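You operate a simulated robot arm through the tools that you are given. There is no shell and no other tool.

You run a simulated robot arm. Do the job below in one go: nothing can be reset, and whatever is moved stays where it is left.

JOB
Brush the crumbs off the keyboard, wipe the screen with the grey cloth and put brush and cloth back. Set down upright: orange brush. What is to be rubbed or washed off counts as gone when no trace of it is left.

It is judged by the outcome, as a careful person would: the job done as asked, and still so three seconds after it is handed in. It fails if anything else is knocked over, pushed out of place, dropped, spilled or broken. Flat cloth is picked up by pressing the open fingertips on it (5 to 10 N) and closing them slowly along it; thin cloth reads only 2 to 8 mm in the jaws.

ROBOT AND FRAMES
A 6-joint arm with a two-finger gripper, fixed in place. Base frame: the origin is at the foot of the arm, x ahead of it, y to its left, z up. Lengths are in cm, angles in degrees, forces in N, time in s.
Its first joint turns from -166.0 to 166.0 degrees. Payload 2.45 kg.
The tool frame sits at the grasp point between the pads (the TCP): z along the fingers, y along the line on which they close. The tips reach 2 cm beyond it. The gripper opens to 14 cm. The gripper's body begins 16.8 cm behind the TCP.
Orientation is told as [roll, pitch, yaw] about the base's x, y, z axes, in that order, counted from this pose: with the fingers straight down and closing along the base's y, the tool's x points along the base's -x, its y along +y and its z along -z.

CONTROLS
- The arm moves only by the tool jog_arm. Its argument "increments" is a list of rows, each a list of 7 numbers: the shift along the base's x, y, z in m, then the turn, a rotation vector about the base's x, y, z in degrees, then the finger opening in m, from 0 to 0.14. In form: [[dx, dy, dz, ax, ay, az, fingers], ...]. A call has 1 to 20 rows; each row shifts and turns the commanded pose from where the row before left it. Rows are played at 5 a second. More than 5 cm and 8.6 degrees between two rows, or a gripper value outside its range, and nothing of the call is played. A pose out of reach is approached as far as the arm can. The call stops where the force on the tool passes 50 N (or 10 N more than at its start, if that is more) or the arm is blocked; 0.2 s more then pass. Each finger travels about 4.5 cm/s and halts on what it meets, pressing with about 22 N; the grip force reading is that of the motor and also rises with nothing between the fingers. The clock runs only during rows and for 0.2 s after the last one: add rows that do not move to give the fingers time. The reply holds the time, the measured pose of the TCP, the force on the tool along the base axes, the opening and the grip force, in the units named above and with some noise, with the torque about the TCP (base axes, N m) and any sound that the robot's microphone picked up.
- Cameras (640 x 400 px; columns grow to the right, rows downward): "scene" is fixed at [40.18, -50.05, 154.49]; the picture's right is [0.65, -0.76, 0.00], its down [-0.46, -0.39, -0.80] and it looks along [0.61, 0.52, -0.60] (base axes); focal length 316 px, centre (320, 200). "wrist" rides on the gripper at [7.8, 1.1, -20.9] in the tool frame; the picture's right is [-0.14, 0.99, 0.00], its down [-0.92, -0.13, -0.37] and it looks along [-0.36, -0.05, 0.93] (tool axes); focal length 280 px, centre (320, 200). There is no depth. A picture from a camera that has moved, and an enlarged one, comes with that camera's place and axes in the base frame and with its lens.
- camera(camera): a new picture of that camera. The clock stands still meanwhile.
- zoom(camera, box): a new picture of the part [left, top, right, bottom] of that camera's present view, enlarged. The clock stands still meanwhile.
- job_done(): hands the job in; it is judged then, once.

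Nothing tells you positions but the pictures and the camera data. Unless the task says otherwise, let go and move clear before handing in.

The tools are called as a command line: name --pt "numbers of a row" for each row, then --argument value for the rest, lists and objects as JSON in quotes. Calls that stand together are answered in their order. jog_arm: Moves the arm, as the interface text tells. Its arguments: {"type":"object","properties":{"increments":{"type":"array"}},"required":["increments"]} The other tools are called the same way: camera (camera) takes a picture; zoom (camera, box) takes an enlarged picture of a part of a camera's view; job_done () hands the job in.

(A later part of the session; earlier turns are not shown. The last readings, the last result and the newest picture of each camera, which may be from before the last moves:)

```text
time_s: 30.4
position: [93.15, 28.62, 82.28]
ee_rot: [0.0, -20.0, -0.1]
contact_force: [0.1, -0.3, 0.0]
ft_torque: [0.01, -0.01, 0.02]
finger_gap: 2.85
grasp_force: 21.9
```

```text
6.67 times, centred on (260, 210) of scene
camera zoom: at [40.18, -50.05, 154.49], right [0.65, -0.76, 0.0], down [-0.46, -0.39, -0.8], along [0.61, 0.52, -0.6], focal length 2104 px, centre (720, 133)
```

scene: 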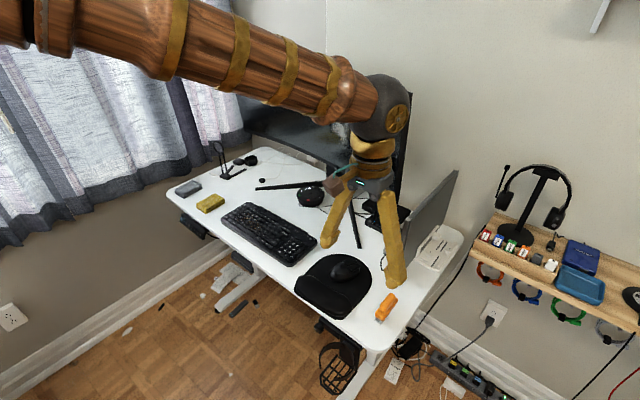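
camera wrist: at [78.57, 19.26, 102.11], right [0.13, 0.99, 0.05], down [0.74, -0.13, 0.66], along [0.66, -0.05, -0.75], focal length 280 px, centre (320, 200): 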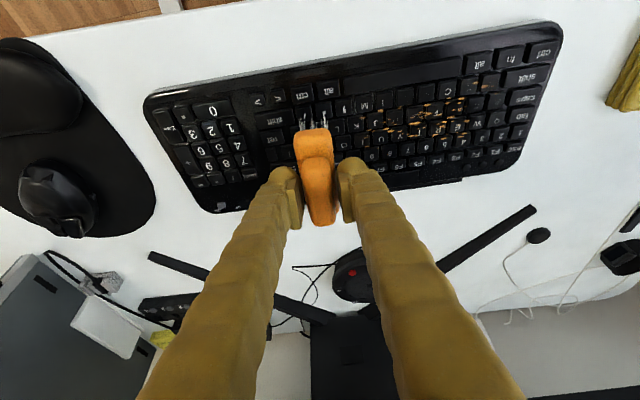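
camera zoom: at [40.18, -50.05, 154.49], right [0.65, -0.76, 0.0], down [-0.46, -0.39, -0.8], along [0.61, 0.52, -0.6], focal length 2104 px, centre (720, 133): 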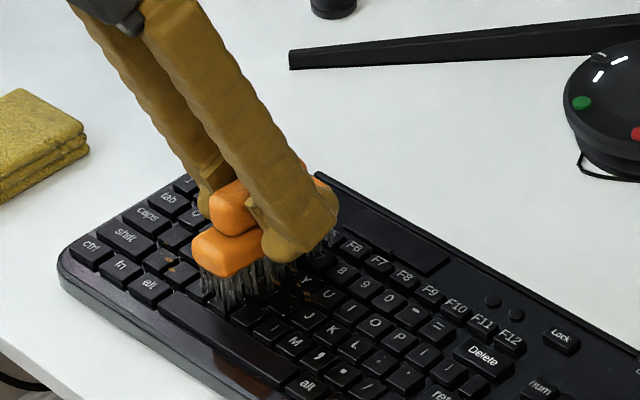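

The "J/K" crumbs are gone, so scrubbing works, but contact has been lost here. I'll lower slightly and continue scrubbing the rest.

jog_arm --pt "0 0 -0.001 0 0 0 0.01" --pt "0 0 0 0 0 0 0.01"

jog_arm --pt "0 0.008 0 0 0 0 0.01" --pt "0 0.008 0 0 0 0 0.01" --pt "0 0.008 0 0 0 0 0.01" --pt "0 0.008 0 0 0 0 0.01" --pt "0 0.008 0 0 0 0 0.01"

zoom --camera "wrist" --box '[160, 40, 480, 220]'

zoom --camera "scene" --box '[220, 180, 300, 240]'

```text
time_s: 31.0
position: [93.04, 28.53, 82.25]
ee_rot: [0.0, -19.9, 0.0]
contact_force: [-0.3, -0.7, 3.0]
ft_torque: [-0.09, 0.06, -0.01]
finger_gap: 2.83
grasp_force: 21.3
```

```text
time_s: 32.2
position: [93.01, 32.47, 82.17]
ee_rot: [0.0, -20.1, 0.0]
contact_force: [0.3, -5.0, 19.9]
ft_torque: [-0.13, 0.03, 0.04]
finger_gap: 2.89
grasp_force: 22.4
```

```text
2.00 times, centred on (320, 130) of wrist
camera zoom: at [78.47, 33.78, 99.27], right [0.13, 0.99, 0.05], down [0.74, -0.13, 0.66], along [0.66, -0.05, -0.75], focal length 561 px, centre (320, 340)
```

zoom: 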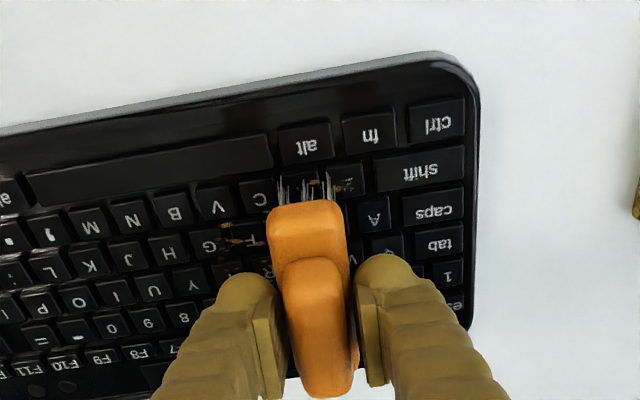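

```text
6.67 times, centred on (260, 210) of scene
camera zoom: at [40.18, -50.05, 154.49], right [0.65, -0.76, 0.0], down [-0.46, -0.39, -0.8], along [0.61, 0.52, -0.6], focal length 2104 px, centre (720, 133)
```

zoom: 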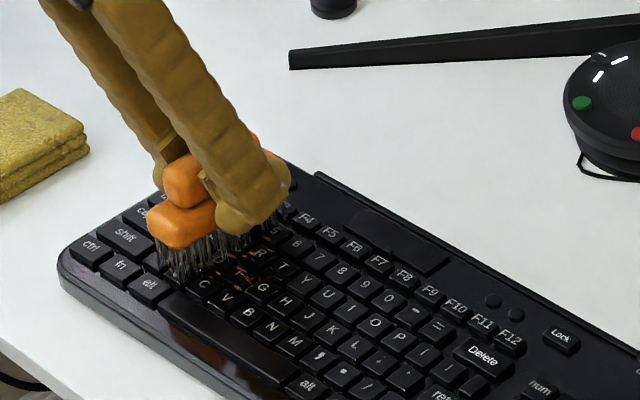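

It works. I'll keep scrubbing between y≈26 and 36, shifting about 1 cm toward the front for the crumbs on X and Z.

jog_arm --pt "0 0.01 0 0 0 0 0.01" --pt "0 0.01 0 0 0 0 0.01" --pt "0 0.01 0 0 0 0 0.01" --pt "0 0.005 0 0 0 0 0.01" --pt "-0.005 -0.01 0 0 0 0 0.01" --pt "-0.005 -0.01 0 0 0 0 0.01" --pt "0 -0.01 0 0 0 0 0.01" --pt "0 -0.01 0 0 0 0 0.01" --pt "0 -0.01 0 0 0 0 0.01" --pt "0 -0.01 0 0 0 0 0.01" --pt "0 -0.01 0 0 0 0 0.01" --pt "0 -0.01 0 0 0 0 0.01"

jog_arm --pt "0 0.01 0 0 0 0 0.01" --pt "0 0.01 0 0 0 0 0.01" --pt "0 0.01 0 0 0 0 0.01" --pt "0 0.01 0 0 0 0 0.01" --pt "0 0.01 0 0 0 0 0.01" --pt "0 0.01 0 0 0 0 0.01" --pt "0 0.01 0 0 0 0 0.01" --pt "0 0.01 0 0 0 0 0.01" --pt "0 0.01 0 0 0 0 0.01"

zoom --camera "wrist" --box '[160, 40, 480, 220]'

zoom --camera "scene" --box '[220, 180, 300, 240]'

```text
time_s: 34.8
position: [92.09, 27.85, 82.12]
ee_rot: [0.0, -19.9, -0.1]
contact_force: [-0.4, -1.2, -1.4]
ft_torque: [0.01, 0.01, -0.03]
finger_gap: 2.85
grasp_force: 21.9
```

```text
time_s: 36.8
position: [92.1, 36.72, 82.35]
ee_rot: [0.0, -20.0, 0.0]
contact_force: [-0.6, 0.6, -0.7]
ft_torque: [-0.04, 0.0, -0.03]
finger_gap: 2.85
grasp_force: 21.8
```

```text
2.00 times, centred on (320, 130) of wrist
camera zoom: at [77.49, 38.16, 99.33], right [0.13, 0.99, 0.05], down [0.74, -0.13, 0.66], along [0.66, -0.05, -0.75], focal length 561 px, centre (320, 340)
```

zoom: 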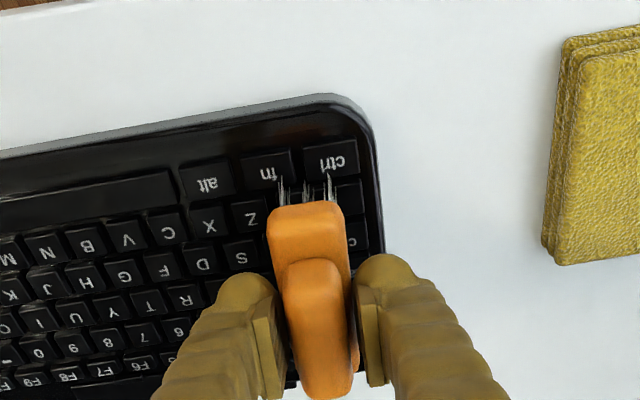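

```text
6.67 times, centred on (260, 210) of scene
camera zoom: at [40.18, -50.05, 154.49], right [0.65, -0.76, 0.0], down [-0.46, -0.39, -0.8], along [0.61, 0.52, -0.6], focal length 2104 px, centre (720, 133)
```

zoom: 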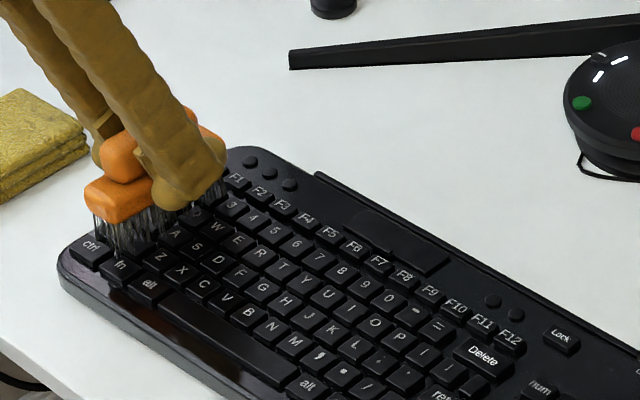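

The keys look clean. I'll lift straight up and inspect the whole keyboard closely.

jog_arm --pt "0 0 0.02 0 0 0 0.01" --pt "0 0 0.03 0 0 0 0.01" --pt "0 0 0.04 0 0 0 0.01" --pt "0 0 0.03 0 0 0 0.01" --pt "0 -0.04 0 0 0 0 0.01" --pt "0 -0.04 0 0 0 0 0.01" --pt "0 -0.04 0 0 0 0 0.01" --pt "0 -0.04 0 0 0 0 0.01" --pt "0 0 0 0 0 0 0.01"

zoom --camera "wrist" --box '[320, 40, 560, 200]'

zoom --camera "scene" --box '[220, 195, 320, 270]'

camera --camera "wrist"

```text
time_s: 38.8
position: [92.0, 20.72, 94.24]
ee_rot: [0.0, -20.0, 0.0]
contact_force: [0.0, 0.0, 0.8]
ft_torque: [0.02, -0.02, 0.0]
finger_gap: 2.86
grasp_force: 22.5
```

```text
2.50 times, centred on (440, 120) of wrist
camera zoom: at [77.45, 21.97, 111.27], right [0.13, 0.99, 0.05], down [0.74, -0.13, 0.66], along [0.66, -0.05, -0.75], focal length 701 px, centre (20, 400)
```

zoom: 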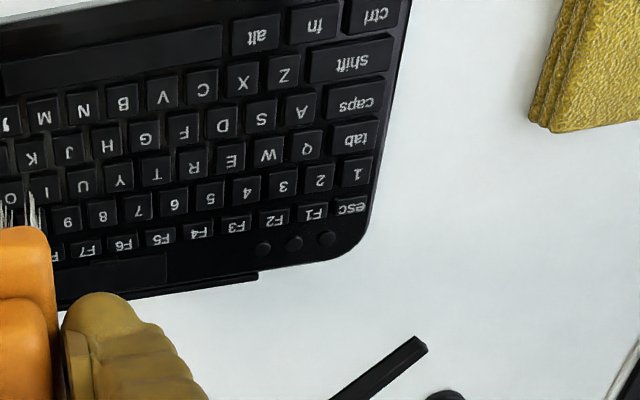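

```text
5.33 times, centred on (270, 232) of scene
camera zoom: at [40.18, -50.05, 154.49], right [0.65, -0.76, 0.0], down [-0.46, -0.39, -0.8], along [0.61, 0.52, -0.6], focal length 1683 px, centre (587, 27)
```

zoom: 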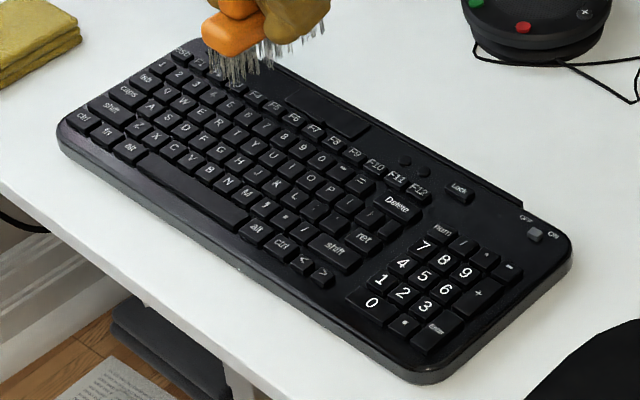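

```text
taken
camera wrist: at [77.45, 21.97, 111.27], right [0.13, 0.99, 0.05], down [0.74, -0.13, 0.66], along [0.66, -0.05, -0.75], focal length 280 px, centre (320, 200)
```

wrist: 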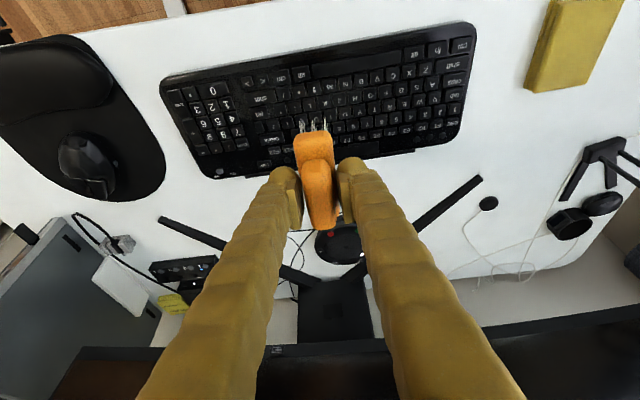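

All crumbs are gone and the keyboard hasn't moved. Now I'll carry the brush back to its spot.

jog_arm --pt "0.0045 -0.045 0 0 0 0 0.01" --pt "0 -0.045 0 0 0 0 0.01" --pt "0 -0.045 0 0 0 0 0.01" --pt "0 -0.045 0 0 0 0 0.01" --pt "0 -0.045 0 0 0 0 0.01" --pt "0 -0.045 0 0 0 0 0.01" --pt "0 -0.045 0 0 0 0 0.01" --pt "0 -0.045 0 0 0 0 0.01" --pt "0 -0.045 0 0 0 0 0.01" --pt "0 -0.045 0 0 0 0 0.01" --pt "0 -0.045 0 0 0 0 0.01" --pt "0 -0.0115 0 0 0 0 0.01" --pt "0 0 -0.04 0 0 0 0.01" --pt "0 0 -0.04 0 0 0 0.01" --pt "0 0 -0.03 0 0 0 0.01" --pt "0 0 -0.02 0 0 0 0.01" --pt "0 0 -0.006 0 0 0 0.01" --pt "0 0 0 0 0 0 0.01"

zoom --camera "scene" --box '[340, 250, 440, 330]'

```text
time_s: 42.6
position: [92.63, -29.66, 80.57]
ee_rot: [-0.1, -20.0, 0.0]
contact_force: [-0.2, -0.2, -1.4]
ft_torque: [0.0, -0.03, -0.01]
finger_gap: 2.85
grasp_force: 21.9
```

```text
5.00 times, centred on (390, 290) of scene
camera zoom: at [40.18, -50.05, 154.49], right [0.65, -0.76, 0.0], down [-0.46, -0.39, -0.8], along [0.61, 0.52, -0.6], focal length 1578 px, centre (-30, -250)
```

zoom: 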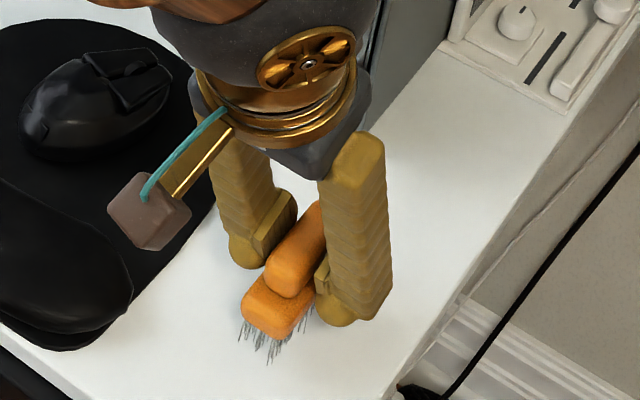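

I'll lower in small steps until the bristles touch the desk.

jog_arm --pt "-0.001 -0.0015 -0.002 0 0 0 0.01" --pt "0 0 -0.002 0 0 0 0.01" --pt "0 0 0 0 0 0 0.01"

jog_arm --pt "0 0 -0.001 0 0 0 0.01" --pt "0 0 0 0 0 0 0.01"

jog_arm --pt "0 0 -0.001 0 0 0 0.01" --pt "0 0 0 0 0 0 0.01"

zoom --camera "scene" --box '[340, 250, 440, 330]'

```text
time_s: 43.4
position: [92.27, -29.93, 80.22]
ee_rot: [0.1, -20.1, 0.1]
contact_force: [0.0, 0.5, -0.2]
ft_torque: [-0.03, 0.01, 0.0]
finger_gap: 2.9
grasp_force: 21.9
```

```text
time_s: 44.0
position: [92.52, -29.79, 80.01]
ee_rot: [0.0, -19.9, 0.1]
contact_force: [0.0, 0.8, -0.4]
ft_torque: [-0.03, -0.02, -0.01]
finger_gap: 2.85
grasp_force: 22.3
```

```text
time_s: 44.6
position: [92.36, -29.88, 80.09]
ee_rot: [0.1, -20.1, 0.0]
contact_force: [0.5, 0.5, 0.0]
ft_torque: [0.02, -0.01, 0.02]
finger_gap: 2.87
grasp_force: 22.1
```

```text
5.00 times, centred on (390, 290) of scene
camera zoom: at [40.18, -50.05, 154.49], right [0.65, -0.76, 0.0], down [-0.46, -0.39, -0.8], along [0.61, 0.52, -0.6], focal length 1578 px, centre (-30, -250)
```

zoom: 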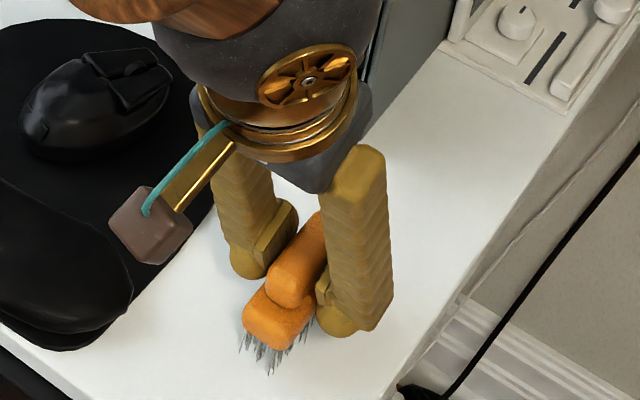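

jog_arm --pt "0 0 -0.001 0 0 0 0.01" --pt "0 0 -0.001 0 0 0 0.01" --pt "0 0 0 0 0 0 0.01"

jog_arm --pt "0 0 -0.001 0 0 0 0.01" --pt "0 0 0 0 0 0 0.01"

```text
time_s: 45.4
position: [92.38, -29.86, 79.75]
ee_rot: [0.1, -19.9, 0.1]
contact_force: [-0.1, 1.4, 8.0]
ft_torque: [0.06, 0.1, -0.01]
finger_gap: 2.85
grasp_force: 21.7
```

```text
time_s: 46.0
position: [92.29, -29.86, 79.68]
ee_rot: [0.1, -20.2, 0.0]
contact_force: [2.3, 1.9, 16.9]
ft_torque: [0.0, 0.03, -0.02]
finger_gap: 2.87
grasp_force: 21.9
```

It is seated on the desk. I'll ease up, open slowly, then rise clear.

jog_arm --pt "0 0 0.0012 0 0 0 0.01" --pt "0 0 0 0 0 0 0.03" --pt "0 0 0 0 0 0 0.035" --pt "0 0 0 0 0 0 0.045" --pt "0 0 0 0 0 0 0.06" --pt "0 0 0 0 0 0 0.06" --pt "0 0 0.02 0 0 0 0.06" --pt "0 0 0.03 0 0 0 0.06" --pt "0 0 0.04 0 0 0 0.06" --pt "-0.02 0 0.04 0 0 0 0.06" --pt "-0.03 0 0.04 0 0 0 0.06" --pt "0 0 0 0 0 0 0.06"

zoom --camera "scene" --box '[340, 270, 440, 340]'

camera --camera "scene"

```text
time_s: 48.6
position: [87.19, -29.87, 96.71]
ee_rot: [0.0, -19.9, -0.1]
contact_force: [0.1, -0.8, 0.2]
ft_torque: [0.02, 0.0, 0.03]
finger_gap: 6.01
grasp_force: 0.1
```

```text
5.71 times, centred on (390, 305) of scene
camera zoom: at [40.18, -50.05, 154.49], right [0.65, -0.76, 0.0], down [-0.46, -0.39, -0.8], along [0.61, 0.52, -0.6], focal length 1803 px, centre (-80, -400)
```

zoom: 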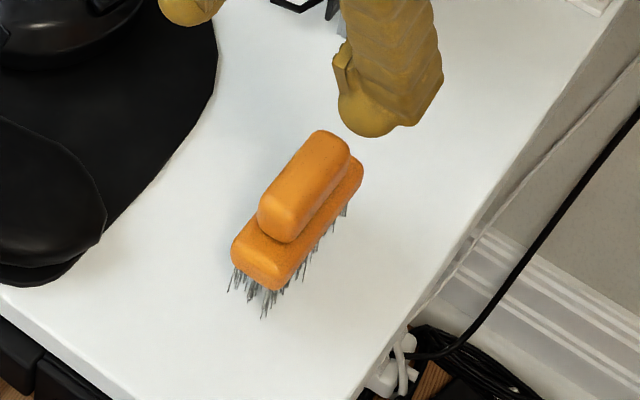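

```text
taken
```

scene: 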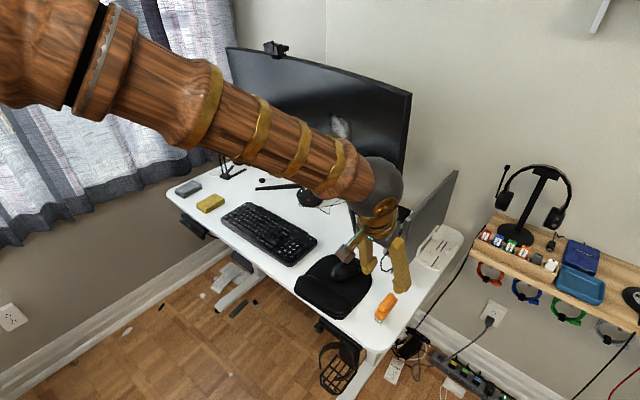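

The brush is back upright in its place. Next I'll go look at the grey cloth at the left side.

jog_arm --pt "-0.01 0.045 0.01 0 0 0 0.06" --pt "-0.01 0.045 0.01 0 0 0 0.06" --pt "-0.01 0.045 0.01 0 0 0 0.06" --pt "-0.01 0.045 0.01 0 0 0 0.06" --pt "-0.01 0.045 0.01 0 0 0 0.06" --pt "-0.01 0.045 0.01 0 0 0 0.06" --pt "-0.01 0.045 0 0 0 0 0.06" --pt "-0.01 0.045 0 0 0 0 0.06" --pt "-0.01 0.045 0 0 0 0 0.06" --pt "-0.01 0.045 0 0 0 0 0.06" --pt "0 0.045 0 0 0 0 0.06" --pt "0 0.045 0 0 0 0 0.06" --pt "0 0.045 0 0 0 0 0.06" --pt "0 0.045 0 0 0 0 0.06" --pt "0 0.045 0 0 0 0 0.06" --pt "0 0.045 0 0 0 0 0.06" --pt "0 0.045 0 0 0 0 0.06" --pt "0 0.045 0 0 0 0 0.06" --pt "0 0.045 0 0 0 0 0.06" --pt "0 0 0 0 0 0 0.06"

camera --camera "wrist"

zoom --camera "scene" --box '[160, 140, 260, 220]'

```text
time_s: 52.8
position: [77.42, 55.68, 102.79]
ee_rot: [-0.1, -20.0, 0.0]
contact_force: [0.1, 0.2, 0.1]
ft_torque: [-0.01, -0.01, -0.02]
finger_gap: 6.02
grasp_force: 0.0
```

```text
taken
camera wrist: at [62.88, 57.06, 119.87], right [0.13, 0.99, 0.05], down [0.74, -0.13, 0.66], along [0.66, -0.05, -0.75], focal length 280 px, centre (320, 200)
```

wrist: 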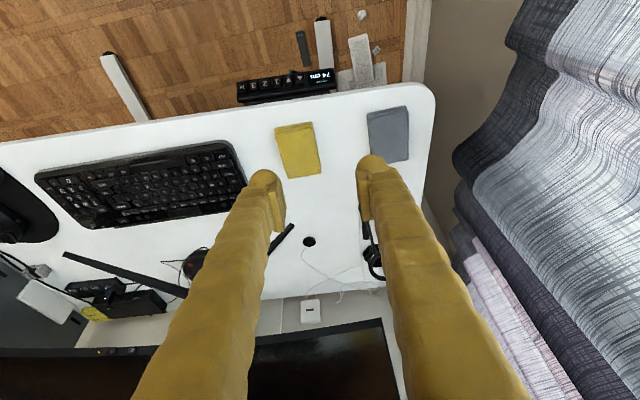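

```text
5.00 times, centred on (210, 180) of scene
camera zoom: at [40.18, -50.05, 154.49], right [0.65, -0.76, 0.0], down [-0.46, -0.39, -0.8], along [0.61, 0.52, -0.6], focal length 1578 px, centre (870, 300)
```

zoom: 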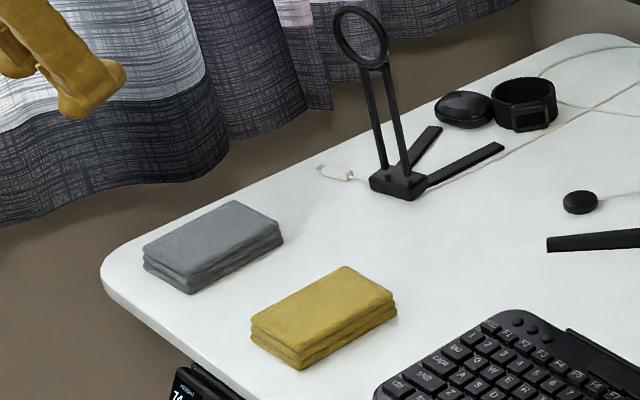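

zoom --camera "wrist" --box '[340, 80, 460, 180]'

```text
4.00 times, centred on (400, 130) of wrist
camera zoom: at [62.88, 57.06, 119.87], right [0.13, 0.99, 0.05], down [0.74, -0.13, 0.66], along [0.66, -0.05, -0.75], focal length 1122 px, centre (0, 480)
```

zoom: 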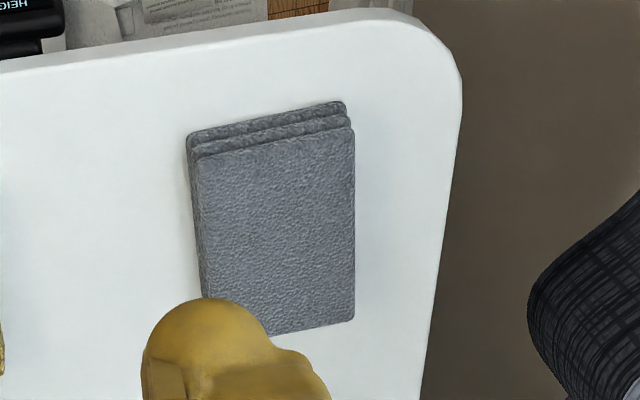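

The grey cloth is a folded stack about 10×7 cm and 1.8 cm thick, centred near (89.8,68.2). I'll grip it from its two long sides with the tool tilted 40° outward for reach, and stop above it first.

jog_arm --pt "0.0202 0.0208 -0.025 0 -3.3333 0 0.088" --pt "0.0202 0.0208 -0.025 0 -3.3333 0 0.088" --pt "0.0202 0.0208 -0.025 0 -3.3333 0 0.088" --pt "0.0202 0.0208 -0.025 0 -3.3333 0 0.088" --pt "0.0202 0.0208 -0.025 0 -3.3333 0 0.088" --pt "0.0202 0.0208 -0.025 0 -3.3333 0 0.088" --pt "0 0 0 0 0 0 0.088" --pt "0 0 0 0 0 0 0.088"

camera --camera "wrist"

camera --camera "scene"

```text
time_s: 54.6
position: [89.68, 67.86, 87.79]
ee_rot: [0.0, -40.0, 0.0]
contact_force: [0.0, -0.4, -0.6]
ft_torque: [-0.01, 0.01, 0.0]
finger_gap: 8.79
grasp_force: 0.0
```

```text
taken
camera wrist: at [70.17, 69.32, 98.9], right [0.11, 0.99, 0.09], down [0.47, -0.13, 0.87], along [0.88, -0.05, -0.48], focal length 280 px, centre (320, 200)
```

wrist: 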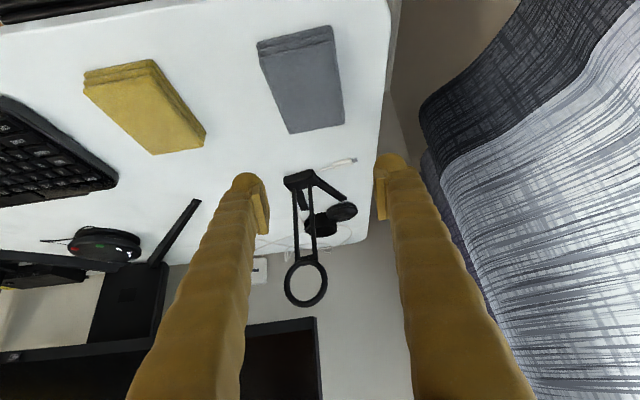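

```text
taken
```

scene: 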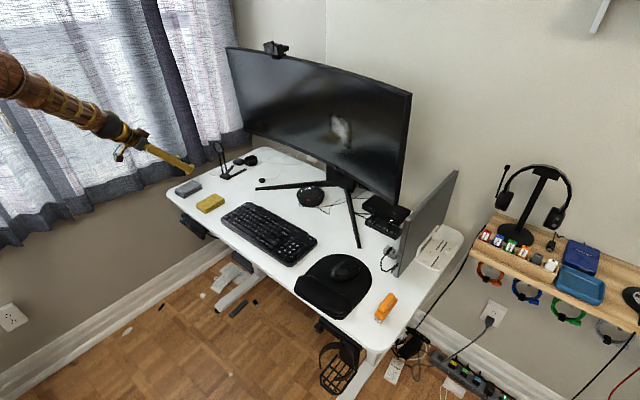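

zoom --camera "wrist" --box '[240, 10, 380, 150]'

```text
2.86 times, centred on (310, 80) of wrist
camera zoom: at [70.17, 69.32, 98.9], right [0.11, 0.99, 0.09], down [0.47, -0.13, 0.87], along [0.88, -0.05, -0.48], focal length 801 px, centre (349, 543)
```

zoom: 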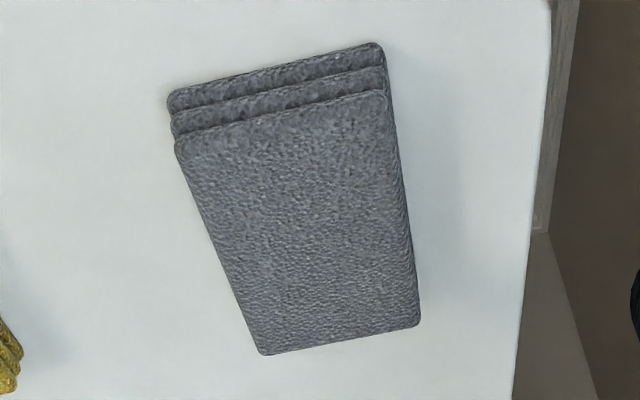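

The cloth is centred near (90,68.1) and turned about 4°. I'll align to it and go down.

jog_arm --pt "0.003 0.002 -0.02 0 0 4 0.088" --pt "0 0 -0.03 0 0 0 0.088" --pt "0 0 -0.025 0 0 0 0.088" --pt "0 0 -0.015 0 0 0 0.088" --pt "0 0 0 0 0 0 0.088"

camera --camera "wrist"

zoom --camera "scene" --box '[150, 150, 230, 210]'

```text
time_s: 55.8
position: [89.92, 68.36, 78.74]
ee_rot: [-0.1, -40.0, 4.0]
contact_force: [0.7, -0.3, 0.3]
ft_torque: [-0.01, -0.01, -0.02]
finger_gap: 8.81
grasp_force: 0.0
```

```text
taken
camera wrist: at [70.43, 68.25, 89.84], right [0.04, 1.0, 0.09], down [0.48, -0.1, 0.87], along [0.88, 0.01, -0.48], focal length 280 px, centre (320, 200)
```

wrist: 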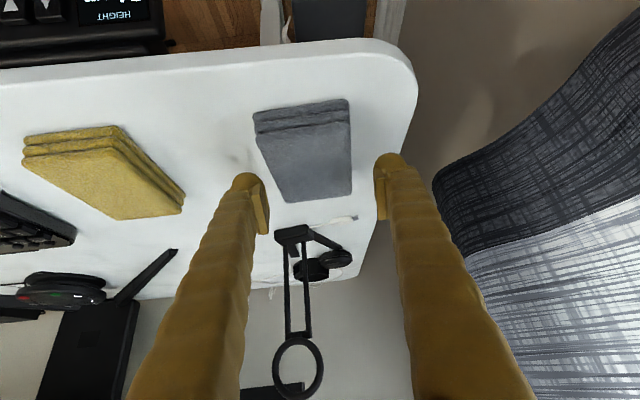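

```text
6.67 times, centred on (190, 180) of scene
camera zoom: at [40.18, -50.05, 154.49], right [0.65, -0.76, 0.0], down [-0.46, -0.39, -0.8], along [0.61, 0.52, -0.6], focal length 2104 px, centre (1187, 333)
```

zoom: 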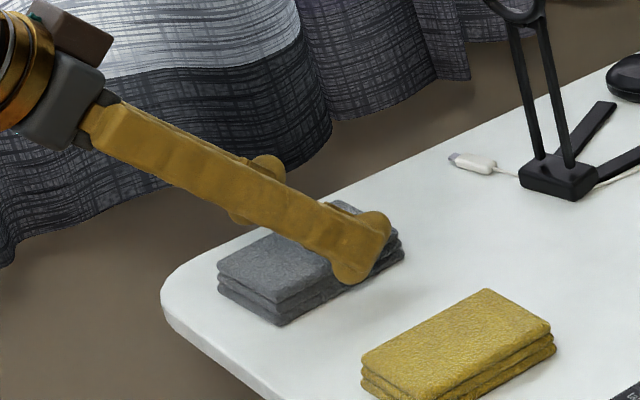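

It's aligned to within a few mm. I'll shift 2.5 mm and lower until the fingertips are just above the desk.

jog_arm --pt "0 -0.0025 -0.008 0 0 0 0.088" --pt "0 0 -0.006 0 0 0 0.088" --pt "0 0 -0.004 0 0 0 0.088" --pt "0 0 0 0 0 0 0.088"

zoom --camera "scene" --box '[150, 150, 230, 210]'

zoom --camera "wrist" --box '[200, 80, 420, 240]'

```text
time_s: 56.8
position: [89.79, 68.05, 76.9]
ee_rot: [0.0, -39.9, 4.0]
contact_force: [0.3, 1.2, 0.2]
ft_torque: [-0.02, -0.02, 0.01]
finger_gap: 8.8
grasp_force: 0.0
```

```text
6.67 times, centred on (190, 180) of scene
camera zoom: at [40.18, -50.05, 154.49], right [0.65, -0.76, 0.0], down [-0.46, -0.39, -0.8], along [0.61, 0.52, -0.6], focal length 2104 px, centre (1187, 333)
```

zoom: 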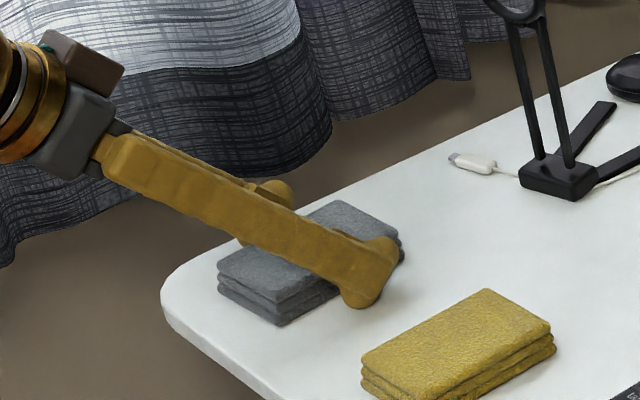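

```text
2.50 times, centred on (310, 160) of wrist
camera zoom: at [70.36, 67.98, 88.01], right [0.04, 1.0, 0.09], down [0.48, -0.09, 0.87], along [0.88, 0.01, -0.48], focal length 701 px, centre (345, 300)
```

zoom: 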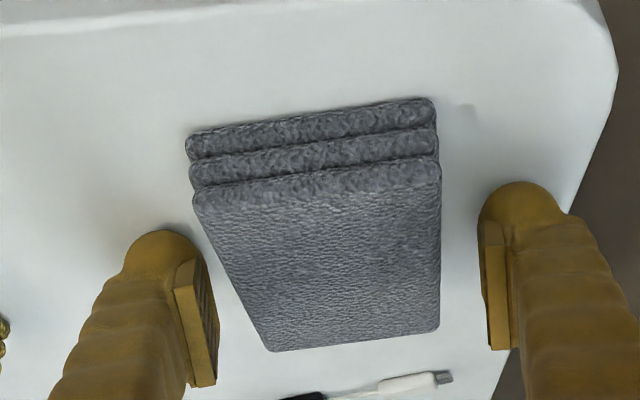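

The fingers straddle the stack. I'll close slowly and watch the gap.

jog_arm --pt "0 0 0 0 0 0 0.084" --pt "0 0 0 0 0 0 0.08" --pt "0 0 0 0 0 0 0.076" --pt "0 0 0 0 0 0 0.073" --pt "0 0 0 0 0 0 0.07" --pt "0 0 0 0 0 0 0.067" --pt "0 0 0 0 0 0 0.064" --pt "0 0 0 0 0 0 0.064"

zoom --camera "wrist" --box '[200, 80, 420, 240]'

zoom --camera "scene" --box '[150, 150, 230, 210]'

```text
time_s: 58.6
position: [89.83, 67.95, 76.87]
ee_rot: [0.0, -40.0, 4.0]
contact_force: [-0.5, 0.1, 0.7]
ft_torque: [-0.02, 0.0, -0.03]
finger_gap: 6.84
grasp_force: 22.2
```

```text
2.50 times, centred on (310, 160) of wrist
camera zoom: at [70.37, 67.98, 88.02], right [0.04, 1.0, 0.09], down [0.48, -0.09, 0.87], along [0.88, 0.01, -0.48], focal length 701 px, centre (345, 300)
```

zoom: 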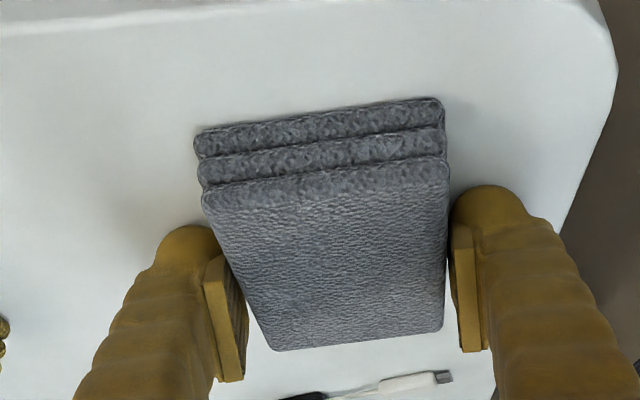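

```text
6.67 times, centred on (190, 180) of scene
camera zoom: at [40.18, -50.05, 154.49], right [0.65, -0.76, 0.0], down [-0.46, -0.39, -0.8], along [0.61, 0.52, -0.6], focal length 2104 px, centre (1187, 333)
```

zoom: 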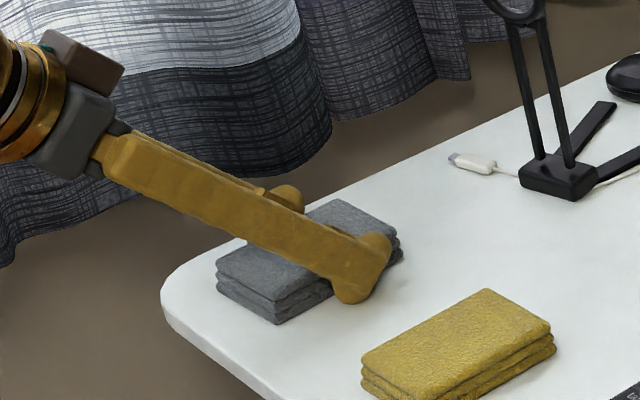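

It holds like a solid pad at 6.84 cm with 22 N. I'll lift slightly and check.

jog_arm --pt "0 0 0 0 0 0 0.055" --pt "0 0 0.005 0 0 0 0.055" --pt "0 0 0.01 0 0 0 0.055" --pt "0 0 0.015 0 0 0 0.055" --pt "0 0 0 0 0 0 0.055"

zoom --camera "wrist" --box '[200, 80, 420, 240]'

zoom --camera "scene" --box '[150, 150, 230, 210]'

```text
time_s: 59.8
position: [89.88, 67.98, 79.96]
ee_rot: [0.0, -40.0, 4.0]
contact_force: [0.2, 0.0, -0.6]
ft_torque: [0.01, -0.02, -0.02]
finger_gap: 6.8
grasp_force: 22.4
```

```text
2.50 times, centred on (310, 160) of wrist
camera zoom: at [70.39, 67.99, 91.11], right [0.04, 1.0, 0.09], down [0.48, -0.09, 0.87], along [0.88, 0.01, -0.48], focal length 701 px, centre (345, 300)
```

zoom: 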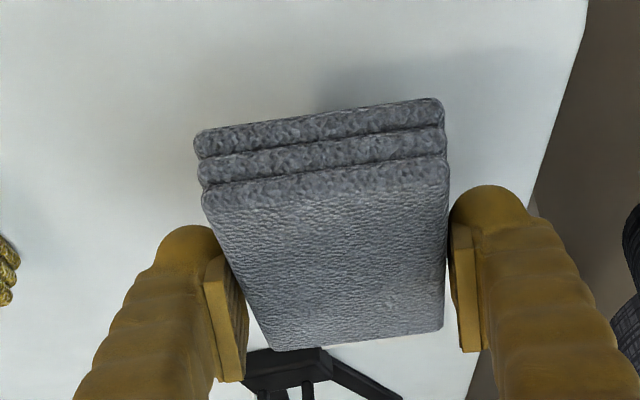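

```text
6.67 times, centred on (190, 180) of scene
camera zoom: at [40.18, -50.05, 154.49], right [0.65, -0.76, 0.0], down [-0.46, -0.39, -0.8], along [0.61, 0.52, -0.6], focal length 2104 px, centre (1187, 333)
```

zoom: 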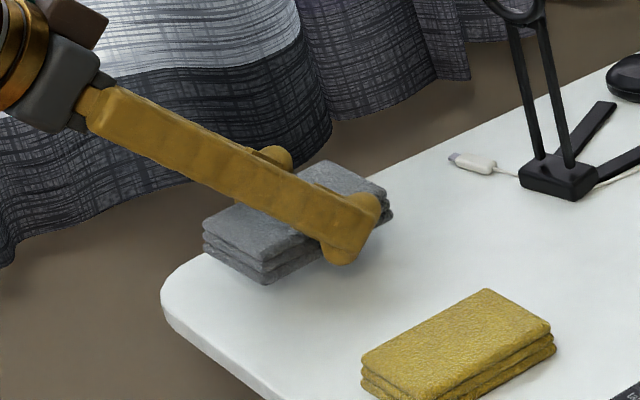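

The cloth is held as a rigid pad. From the measured corners, the screen leans about 6° toward the user at the top, and its tangent near the smudge is turned about 6°. I'll carry the cloth in front of the screen, turning yaw as I go.

jog_arm --pt "-0.01 0 0.03 0 0 0 0.055" --pt "-0.02 0 0.03 0 0 0 0.055" --pt "-0.02 0 0.03 0 0 0 0.055" --pt "-0.025 0 0.03 0 0 0 0.055" --pt "-0.025 0 0.03 0 0 0 0.055" --pt "0 -0.045 0.012 0 0 -0.833 0.055" --pt "0 -0.045 0.012 0 0 -0.833 0.055" --pt "0 -0.045 0.012 0 0 -0.833 0.055" --pt "0 -0.045 0.012 0 0 -0.833 0.055" --pt "0 -0.045 0.012 0 0 -0.833 0.055" --pt "0 -0.045 0.012 0 0 -0.833 0.055" --pt "0 -0.045 0.012 0 0 -0.833 0.055" --pt "0 -0.045 0.012 0 0 -0.833 0.055" --pt "0 -0.045 0.012 0 0 -0.833 0.055" --pt "0 -0.045 0.012 0 0 -0.833 0.055" --pt "0 -0.045 0.012 0 0 -0.833 0.055" --pt "0 -0.045 0.012 0 0 -0.833 0.055" --pt "0 0 0 0 0 0 0.055"

camera --camera "scene"

camera --camera "wrist"

```text
time_s: 63.6
position: [79.7, 13.63, 109.25]
ee_rot: [0.0, -40.0, -6.1]
contact_force: [-0.6, 0.1, 0.3]
ft_torque: [0.04, -0.05, 0.01]
finger_gap: 6.83
grasp_force: 22.0
```

```text
taken
```

scene: 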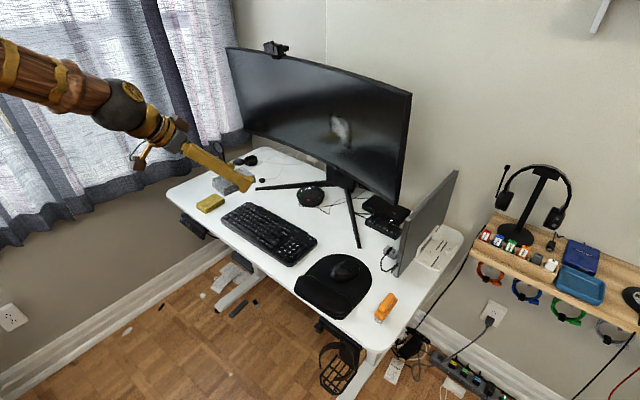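

```text
taken
camera wrist: at [60.47, 17.04, 120.41], right [0.21, 0.97, 0.09], down [0.45, -0.18, 0.87], along [0.87, -0.14, -0.48], focal length 280 px, centre (320, 200)
```

wrist: 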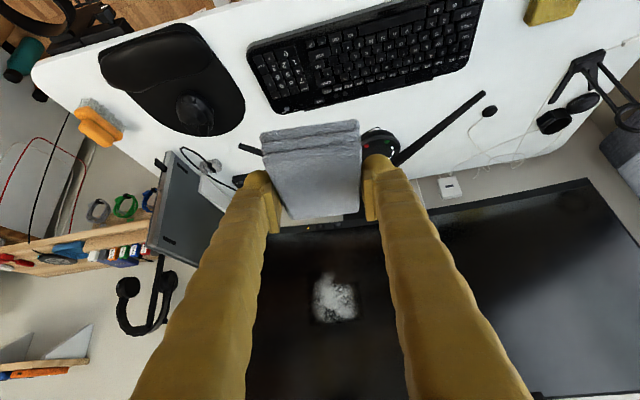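

Now I'll turn the cloth to face the screen, in two stages.

jog_arm --pt "0 -0.005 0.003 -0.8 -7.63 0 0.055" --pt "0 -0.005 0.003 -0.8 -7.63 0 0.055" --pt "0 -0.005 0.003 -0.8 -7.63 0 0.055" --pt "0 -0.005 0.003 -0.8 -7.63 0 0.055" --pt "0 -0.005 0 -0.8 -7.63 0 0.055" --pt "0 -0.005 0 -0.8 -7.63 0 0.055" --pt "0 -0.005 0 -0.8 -7.63 0 0.055" --pt "0 0 0 0 0 0 0.055"

camera --camera "scene"

camera --camera "wrist"

```text
time_s: 65.4
position: [79.82, 10.65, 110.6]
ee_rot: [-180.0, -86.3, 174.0]
contact_force: [-0.2, 0.6, 0.4]
ft_torque: [0.01, 0.01, -0.02]
finger_gap: 6.75
grasp_force: 22.2
```

```text
taken
```

scene: 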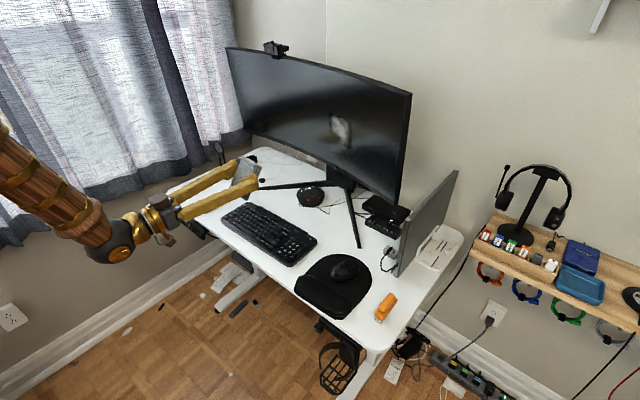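

```text
taken
camera wrist: at [59.6, 14.09, 101.6], right [0.09, 0.99, 0.14], down [-0.44, -0.08, 0.89], along [0.89, -0.14, 0.42], focal length 280 px, centre (320, 200)
```

wrist: 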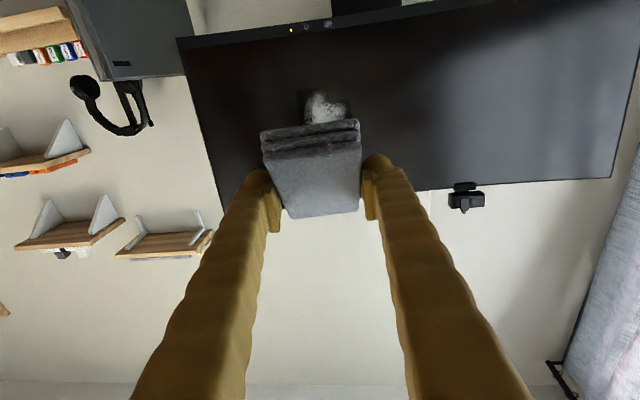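

Halfway there and clear. I'll finish the rotation and move forward to x≈95.

jog_arm --pt "0.01 0 0 -0.8 -7.63 0 0.055" --pt "0.01 0 0 -0.8 -7.63 0 0.055" --pt "0.01 0 0 -0.8 -7.63 0 0.055" --pt "0.01 0 0 -0.8 -7.63 0 0.055" --pt "0.01 0 0 -0.8 -7.63 0 0.055" --pt "0.03 0 0 0 0 0 0.055" --pt "0.03 0 0 0 0 0 0.055" --pt "0.03 0 0 0 0 0 0.055" --pt "0 0 0 0 0 0 0.055"

camera --camera "scene"

camera --camera "wrist"

```text
time_s: 67.4
position: [97.69, 14.68, 117.5]
ee_rot: [179.4, -48.1, 174.0]
contact_force: [0.7, -0.2, -0.6]
ft_torque: [-0.04, 0.03, -0.02]
finger_gap: 6.76
grasp_force: 21.9
out of reach, approached as far as the arm can: row 1, 2, 3, 4, 5
```

```text
taken
```

scene: 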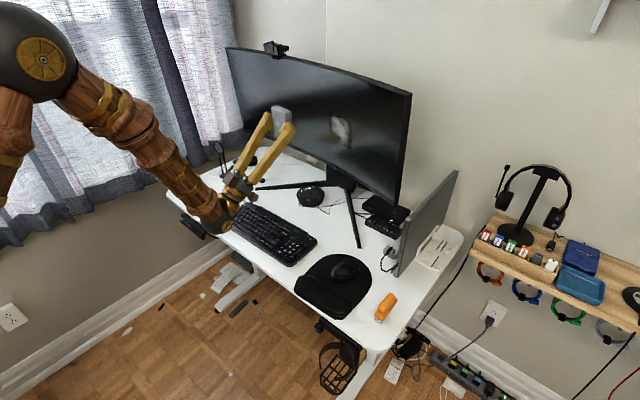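

```text
taken
camera wrist: at [87.39, 17.35, 97.95], right [0.02, 0.99, 0.11], down [-0.9, -0.03, 0.44], along [0.44, -0.11, 0.89], focal length 280 px, centre (320, 200)
```

wrist: 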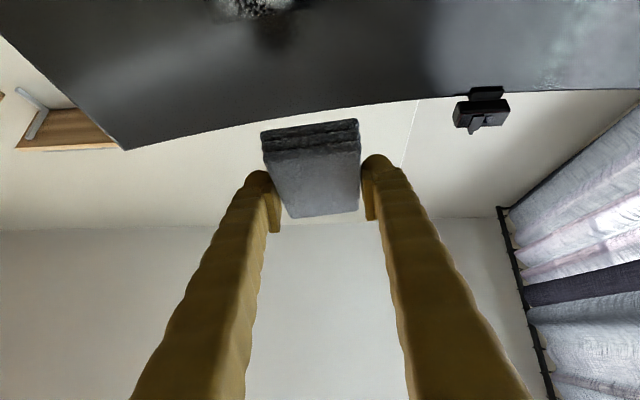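

The arm lagged during the turn. I'll wait and re-read before doing anything else.

jog_arm --pt "0 0 0 0 0 0 0.055" --pt "0 0 0 0 0 0 0.055" --pt "0 0 0 0 0 0 0.055"

camera --camera "wrist"

zoom --camera "scene" --box '[160, 60, 380, 260]'

```text
time_s: 68.2
position: [97.72, 14.74, 117.57]
ee_rot: [179.4, -48.0, 174.1]
contact_force: [0.0, 0.8, -1.0]
ft_torque: [-0.01, 0.02, 0.02]
finger_gap: 6.75
grasp_force: 21.7
```

```text
taken
camera wrist: at [87.36, 17.35, 97.96], right [0.02, 0.99, 0.11], down [-0.9, -0.03, 0.44], along [0.44, -0.11, 0.89], focal length 280 px, centre (320, 200)
```

wrist: 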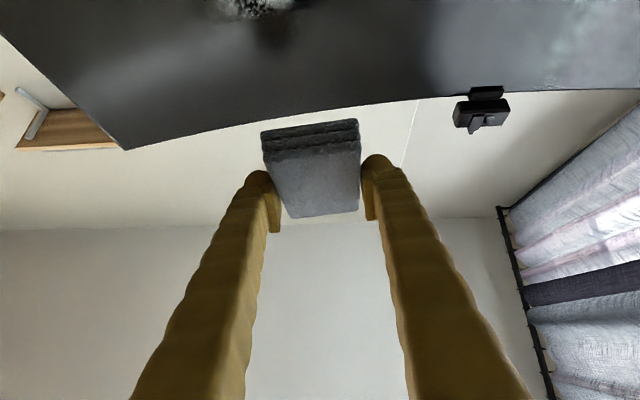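

```text
2.00 times, centred on (270, 160) of scene
camera zoom: at [40.18, -50.05, 154.49], right [0.65, -0.76, 0.0], down [-0.46, -0.39, -0.8], along [0.61, 0.52, -0.6], focal length 631 px, centre (420, 280)
```

zoom: 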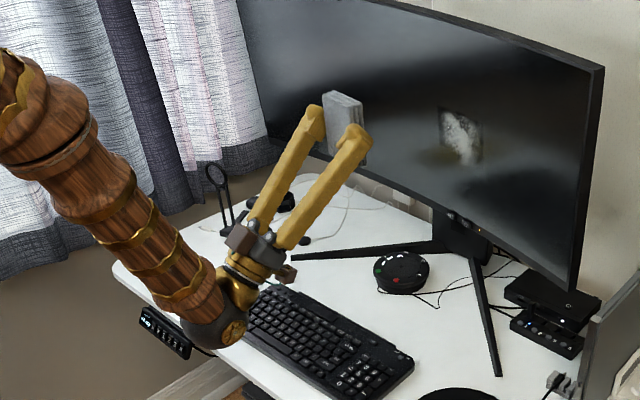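

The orientation is right: the cloth is vertical, facing the screen, at (97.7,14.7,117.6). I'll approach to within a few cm of the smudge.

jog_arm --pt "0.03 -0.0064 -0.015 0 0 0 0.055" --pt "0.03 -0.0064 -0.015 0 0 0 0.055" --pt "0.03 -0.0064 -0.015 0 0 0 0.055" --pt "0.03 -0.0064 -0.015 0 0 0 0.055" --pt "0.02 -0.0064 -0.015 0 0 0 0.055" --pt "0 0 0 0 0 0 0.055"

camera --camera "wrist"

zoom --camera "scene" --box '[220, 60, 420, 220]'

```text
time_s: 69.6
position: [109.99, 15.55, 109.84]
ee_rot: [178.3, -48.3, 174.0]
contact_force: [-0.3, -0.2, -0.7]
ft_torque: [0.0, -0.01, 0.01]
finger_gap: 6.77
grasp_force: 22.6
out of reach, approached as far as the arm can: row 1, 2, 3, 4, 5
```

```text
taken
camera wrist: at [99.84, 18.64, 90.23], right [0.03, 0.99, 0.12], down [-0.9, -0.02, 0.44], along [0.44, -0.13, 0.89], focal length 280 px, centre (320, 200)
```

wrist: 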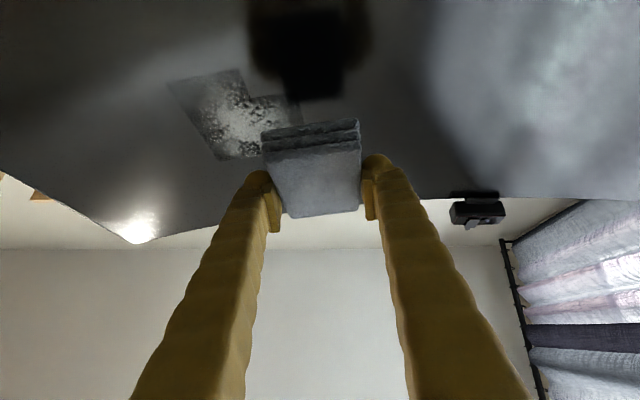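

```text
2.50 times, centred on (320, 140) of scene
camera zoom: at [40.18, -50.05, 154.49], right [0.65, -0.76, 0.0], down [-0.46, -0.39, -0.8], along [0.61, 0.52, -0.6], focal length 789 px, centre (320, 350)
```

zoom: 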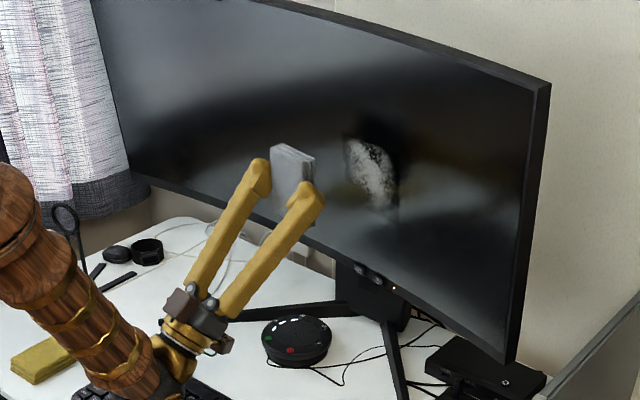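

The arm can't hold this steep up-pointing pose at the smudge. Instead I'll use the cloth's flat far end (7×1.8 cm) as the wiping face with the tool tilted about 46°. I'll back off and rotate back.

jog_arm --pt "-0.03 0 0.02 0 0 0 0.055" --pt "-0.04 0 0.025 0 0 0 0.055" --pt "-0.04 0 0.025 0 0 0 0.055" --pt "0 0 0 0.817 7.78 0 0.055" --pt "0 0 0 0.817 7.78 0 0.055" --pt "0 0 0 0.817 7.78 0 0.055" --pt "0 0 0 0.817 7.78 0 0.055" --pt "0 0 0 0.817 7.78 0 0.055" --pt "0 0 0 0.817 7.78 0 0.055" --pt "0 0 0 0 0 0 0.055"

camera --camera "wrist"

camera --camera "scene"

```text
time_s: 71.8
position: [98.78, 16.35, 116.7]
ee_rot: [0.1, -85.0, -6.1]
contact_force: [-0.1, -0.2, -0.6]
ft_torque: [0.02, -0.01, 0.01]
finger_gap: 6.76
grasp_force: 22.4
out of reach, approached as far as the arm can: row 1
```

```text
taken
camera wrist: at [77.54, 19.97, 110.86], right [0.12, 0.98, 0.14], down [-0.3, -0.1, 0.95], along [0.95, -0.15, 0.28], focal length 280 px, centre (320, 200)
```

wrist: 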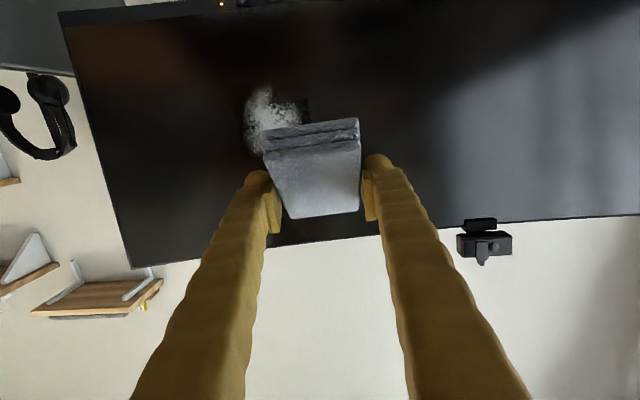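

```text
taken
```

scene: 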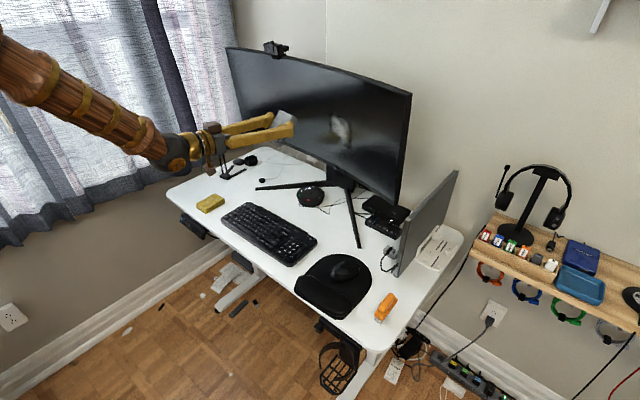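

jog_arm --pt "0 -0.01 -0.005 0.817 7.78 0 0.055" --pt "0 -0.01 -0.005 0.817 7.78 0 0.055" --pt "0 -0.01 -0.005 0.817 7.78 0 0.055" --pt "0 -0.01 -0.005 0.817 7.78 0 0.055" --pt "0 -0.01 -0.005 0.817 7.78 0 0.055" --pt "0 0 0 0 0 0 0.055"

camera --camera "wrist"

zoom --camera "scene" --box '[220, 60, 420, 220]'

```text
time_s: 73.2
position: [98.96, 11.36, 114.2]
ee_rot: [-1.0, -46.1, -5.0]
contact_force: [-0.7, 1.1, -1.0]
ft_torque: [-0.09, -0.19, -0.13]
finger_gap: 6.76
grasp_force: 22.0
```

```text
taken
camera wrist: at [78.67, 14.8, 123.23], right [0.19, 0.98, 0.09], down [0.36, -0.15, 0.92], along [0.91, -0.15, -0.38], focal length 280 px, centre (320, 200)
```

wrist: 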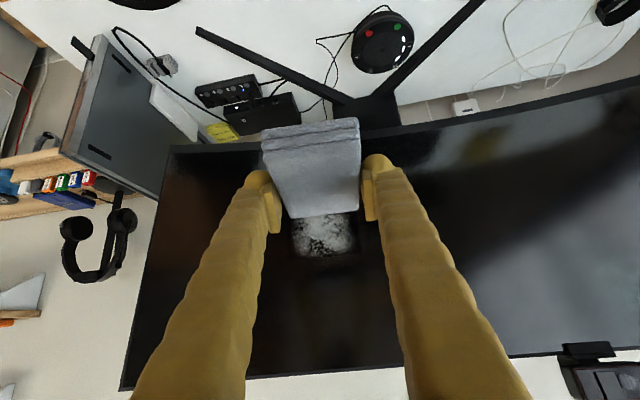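

```text
2.50 times, centred on (320, 140) of scene
camera zoom: at [40.18, -50.05, 154.49], right [0.65, -0.76, 0.0], down [-0.46, -0.39, -0.8], along [0.61, 0.52, -0.6], focal length 789 px, centre (320, 350)
```

zoom: 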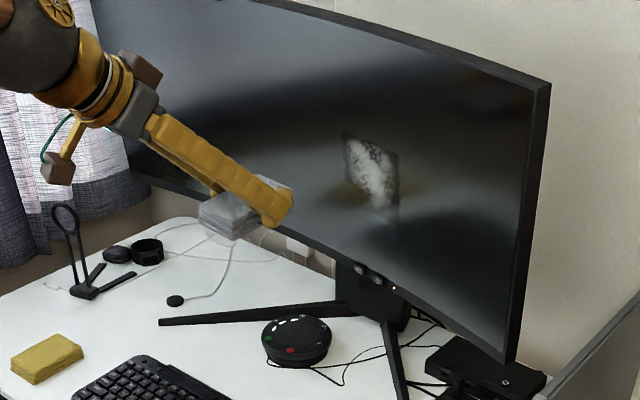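

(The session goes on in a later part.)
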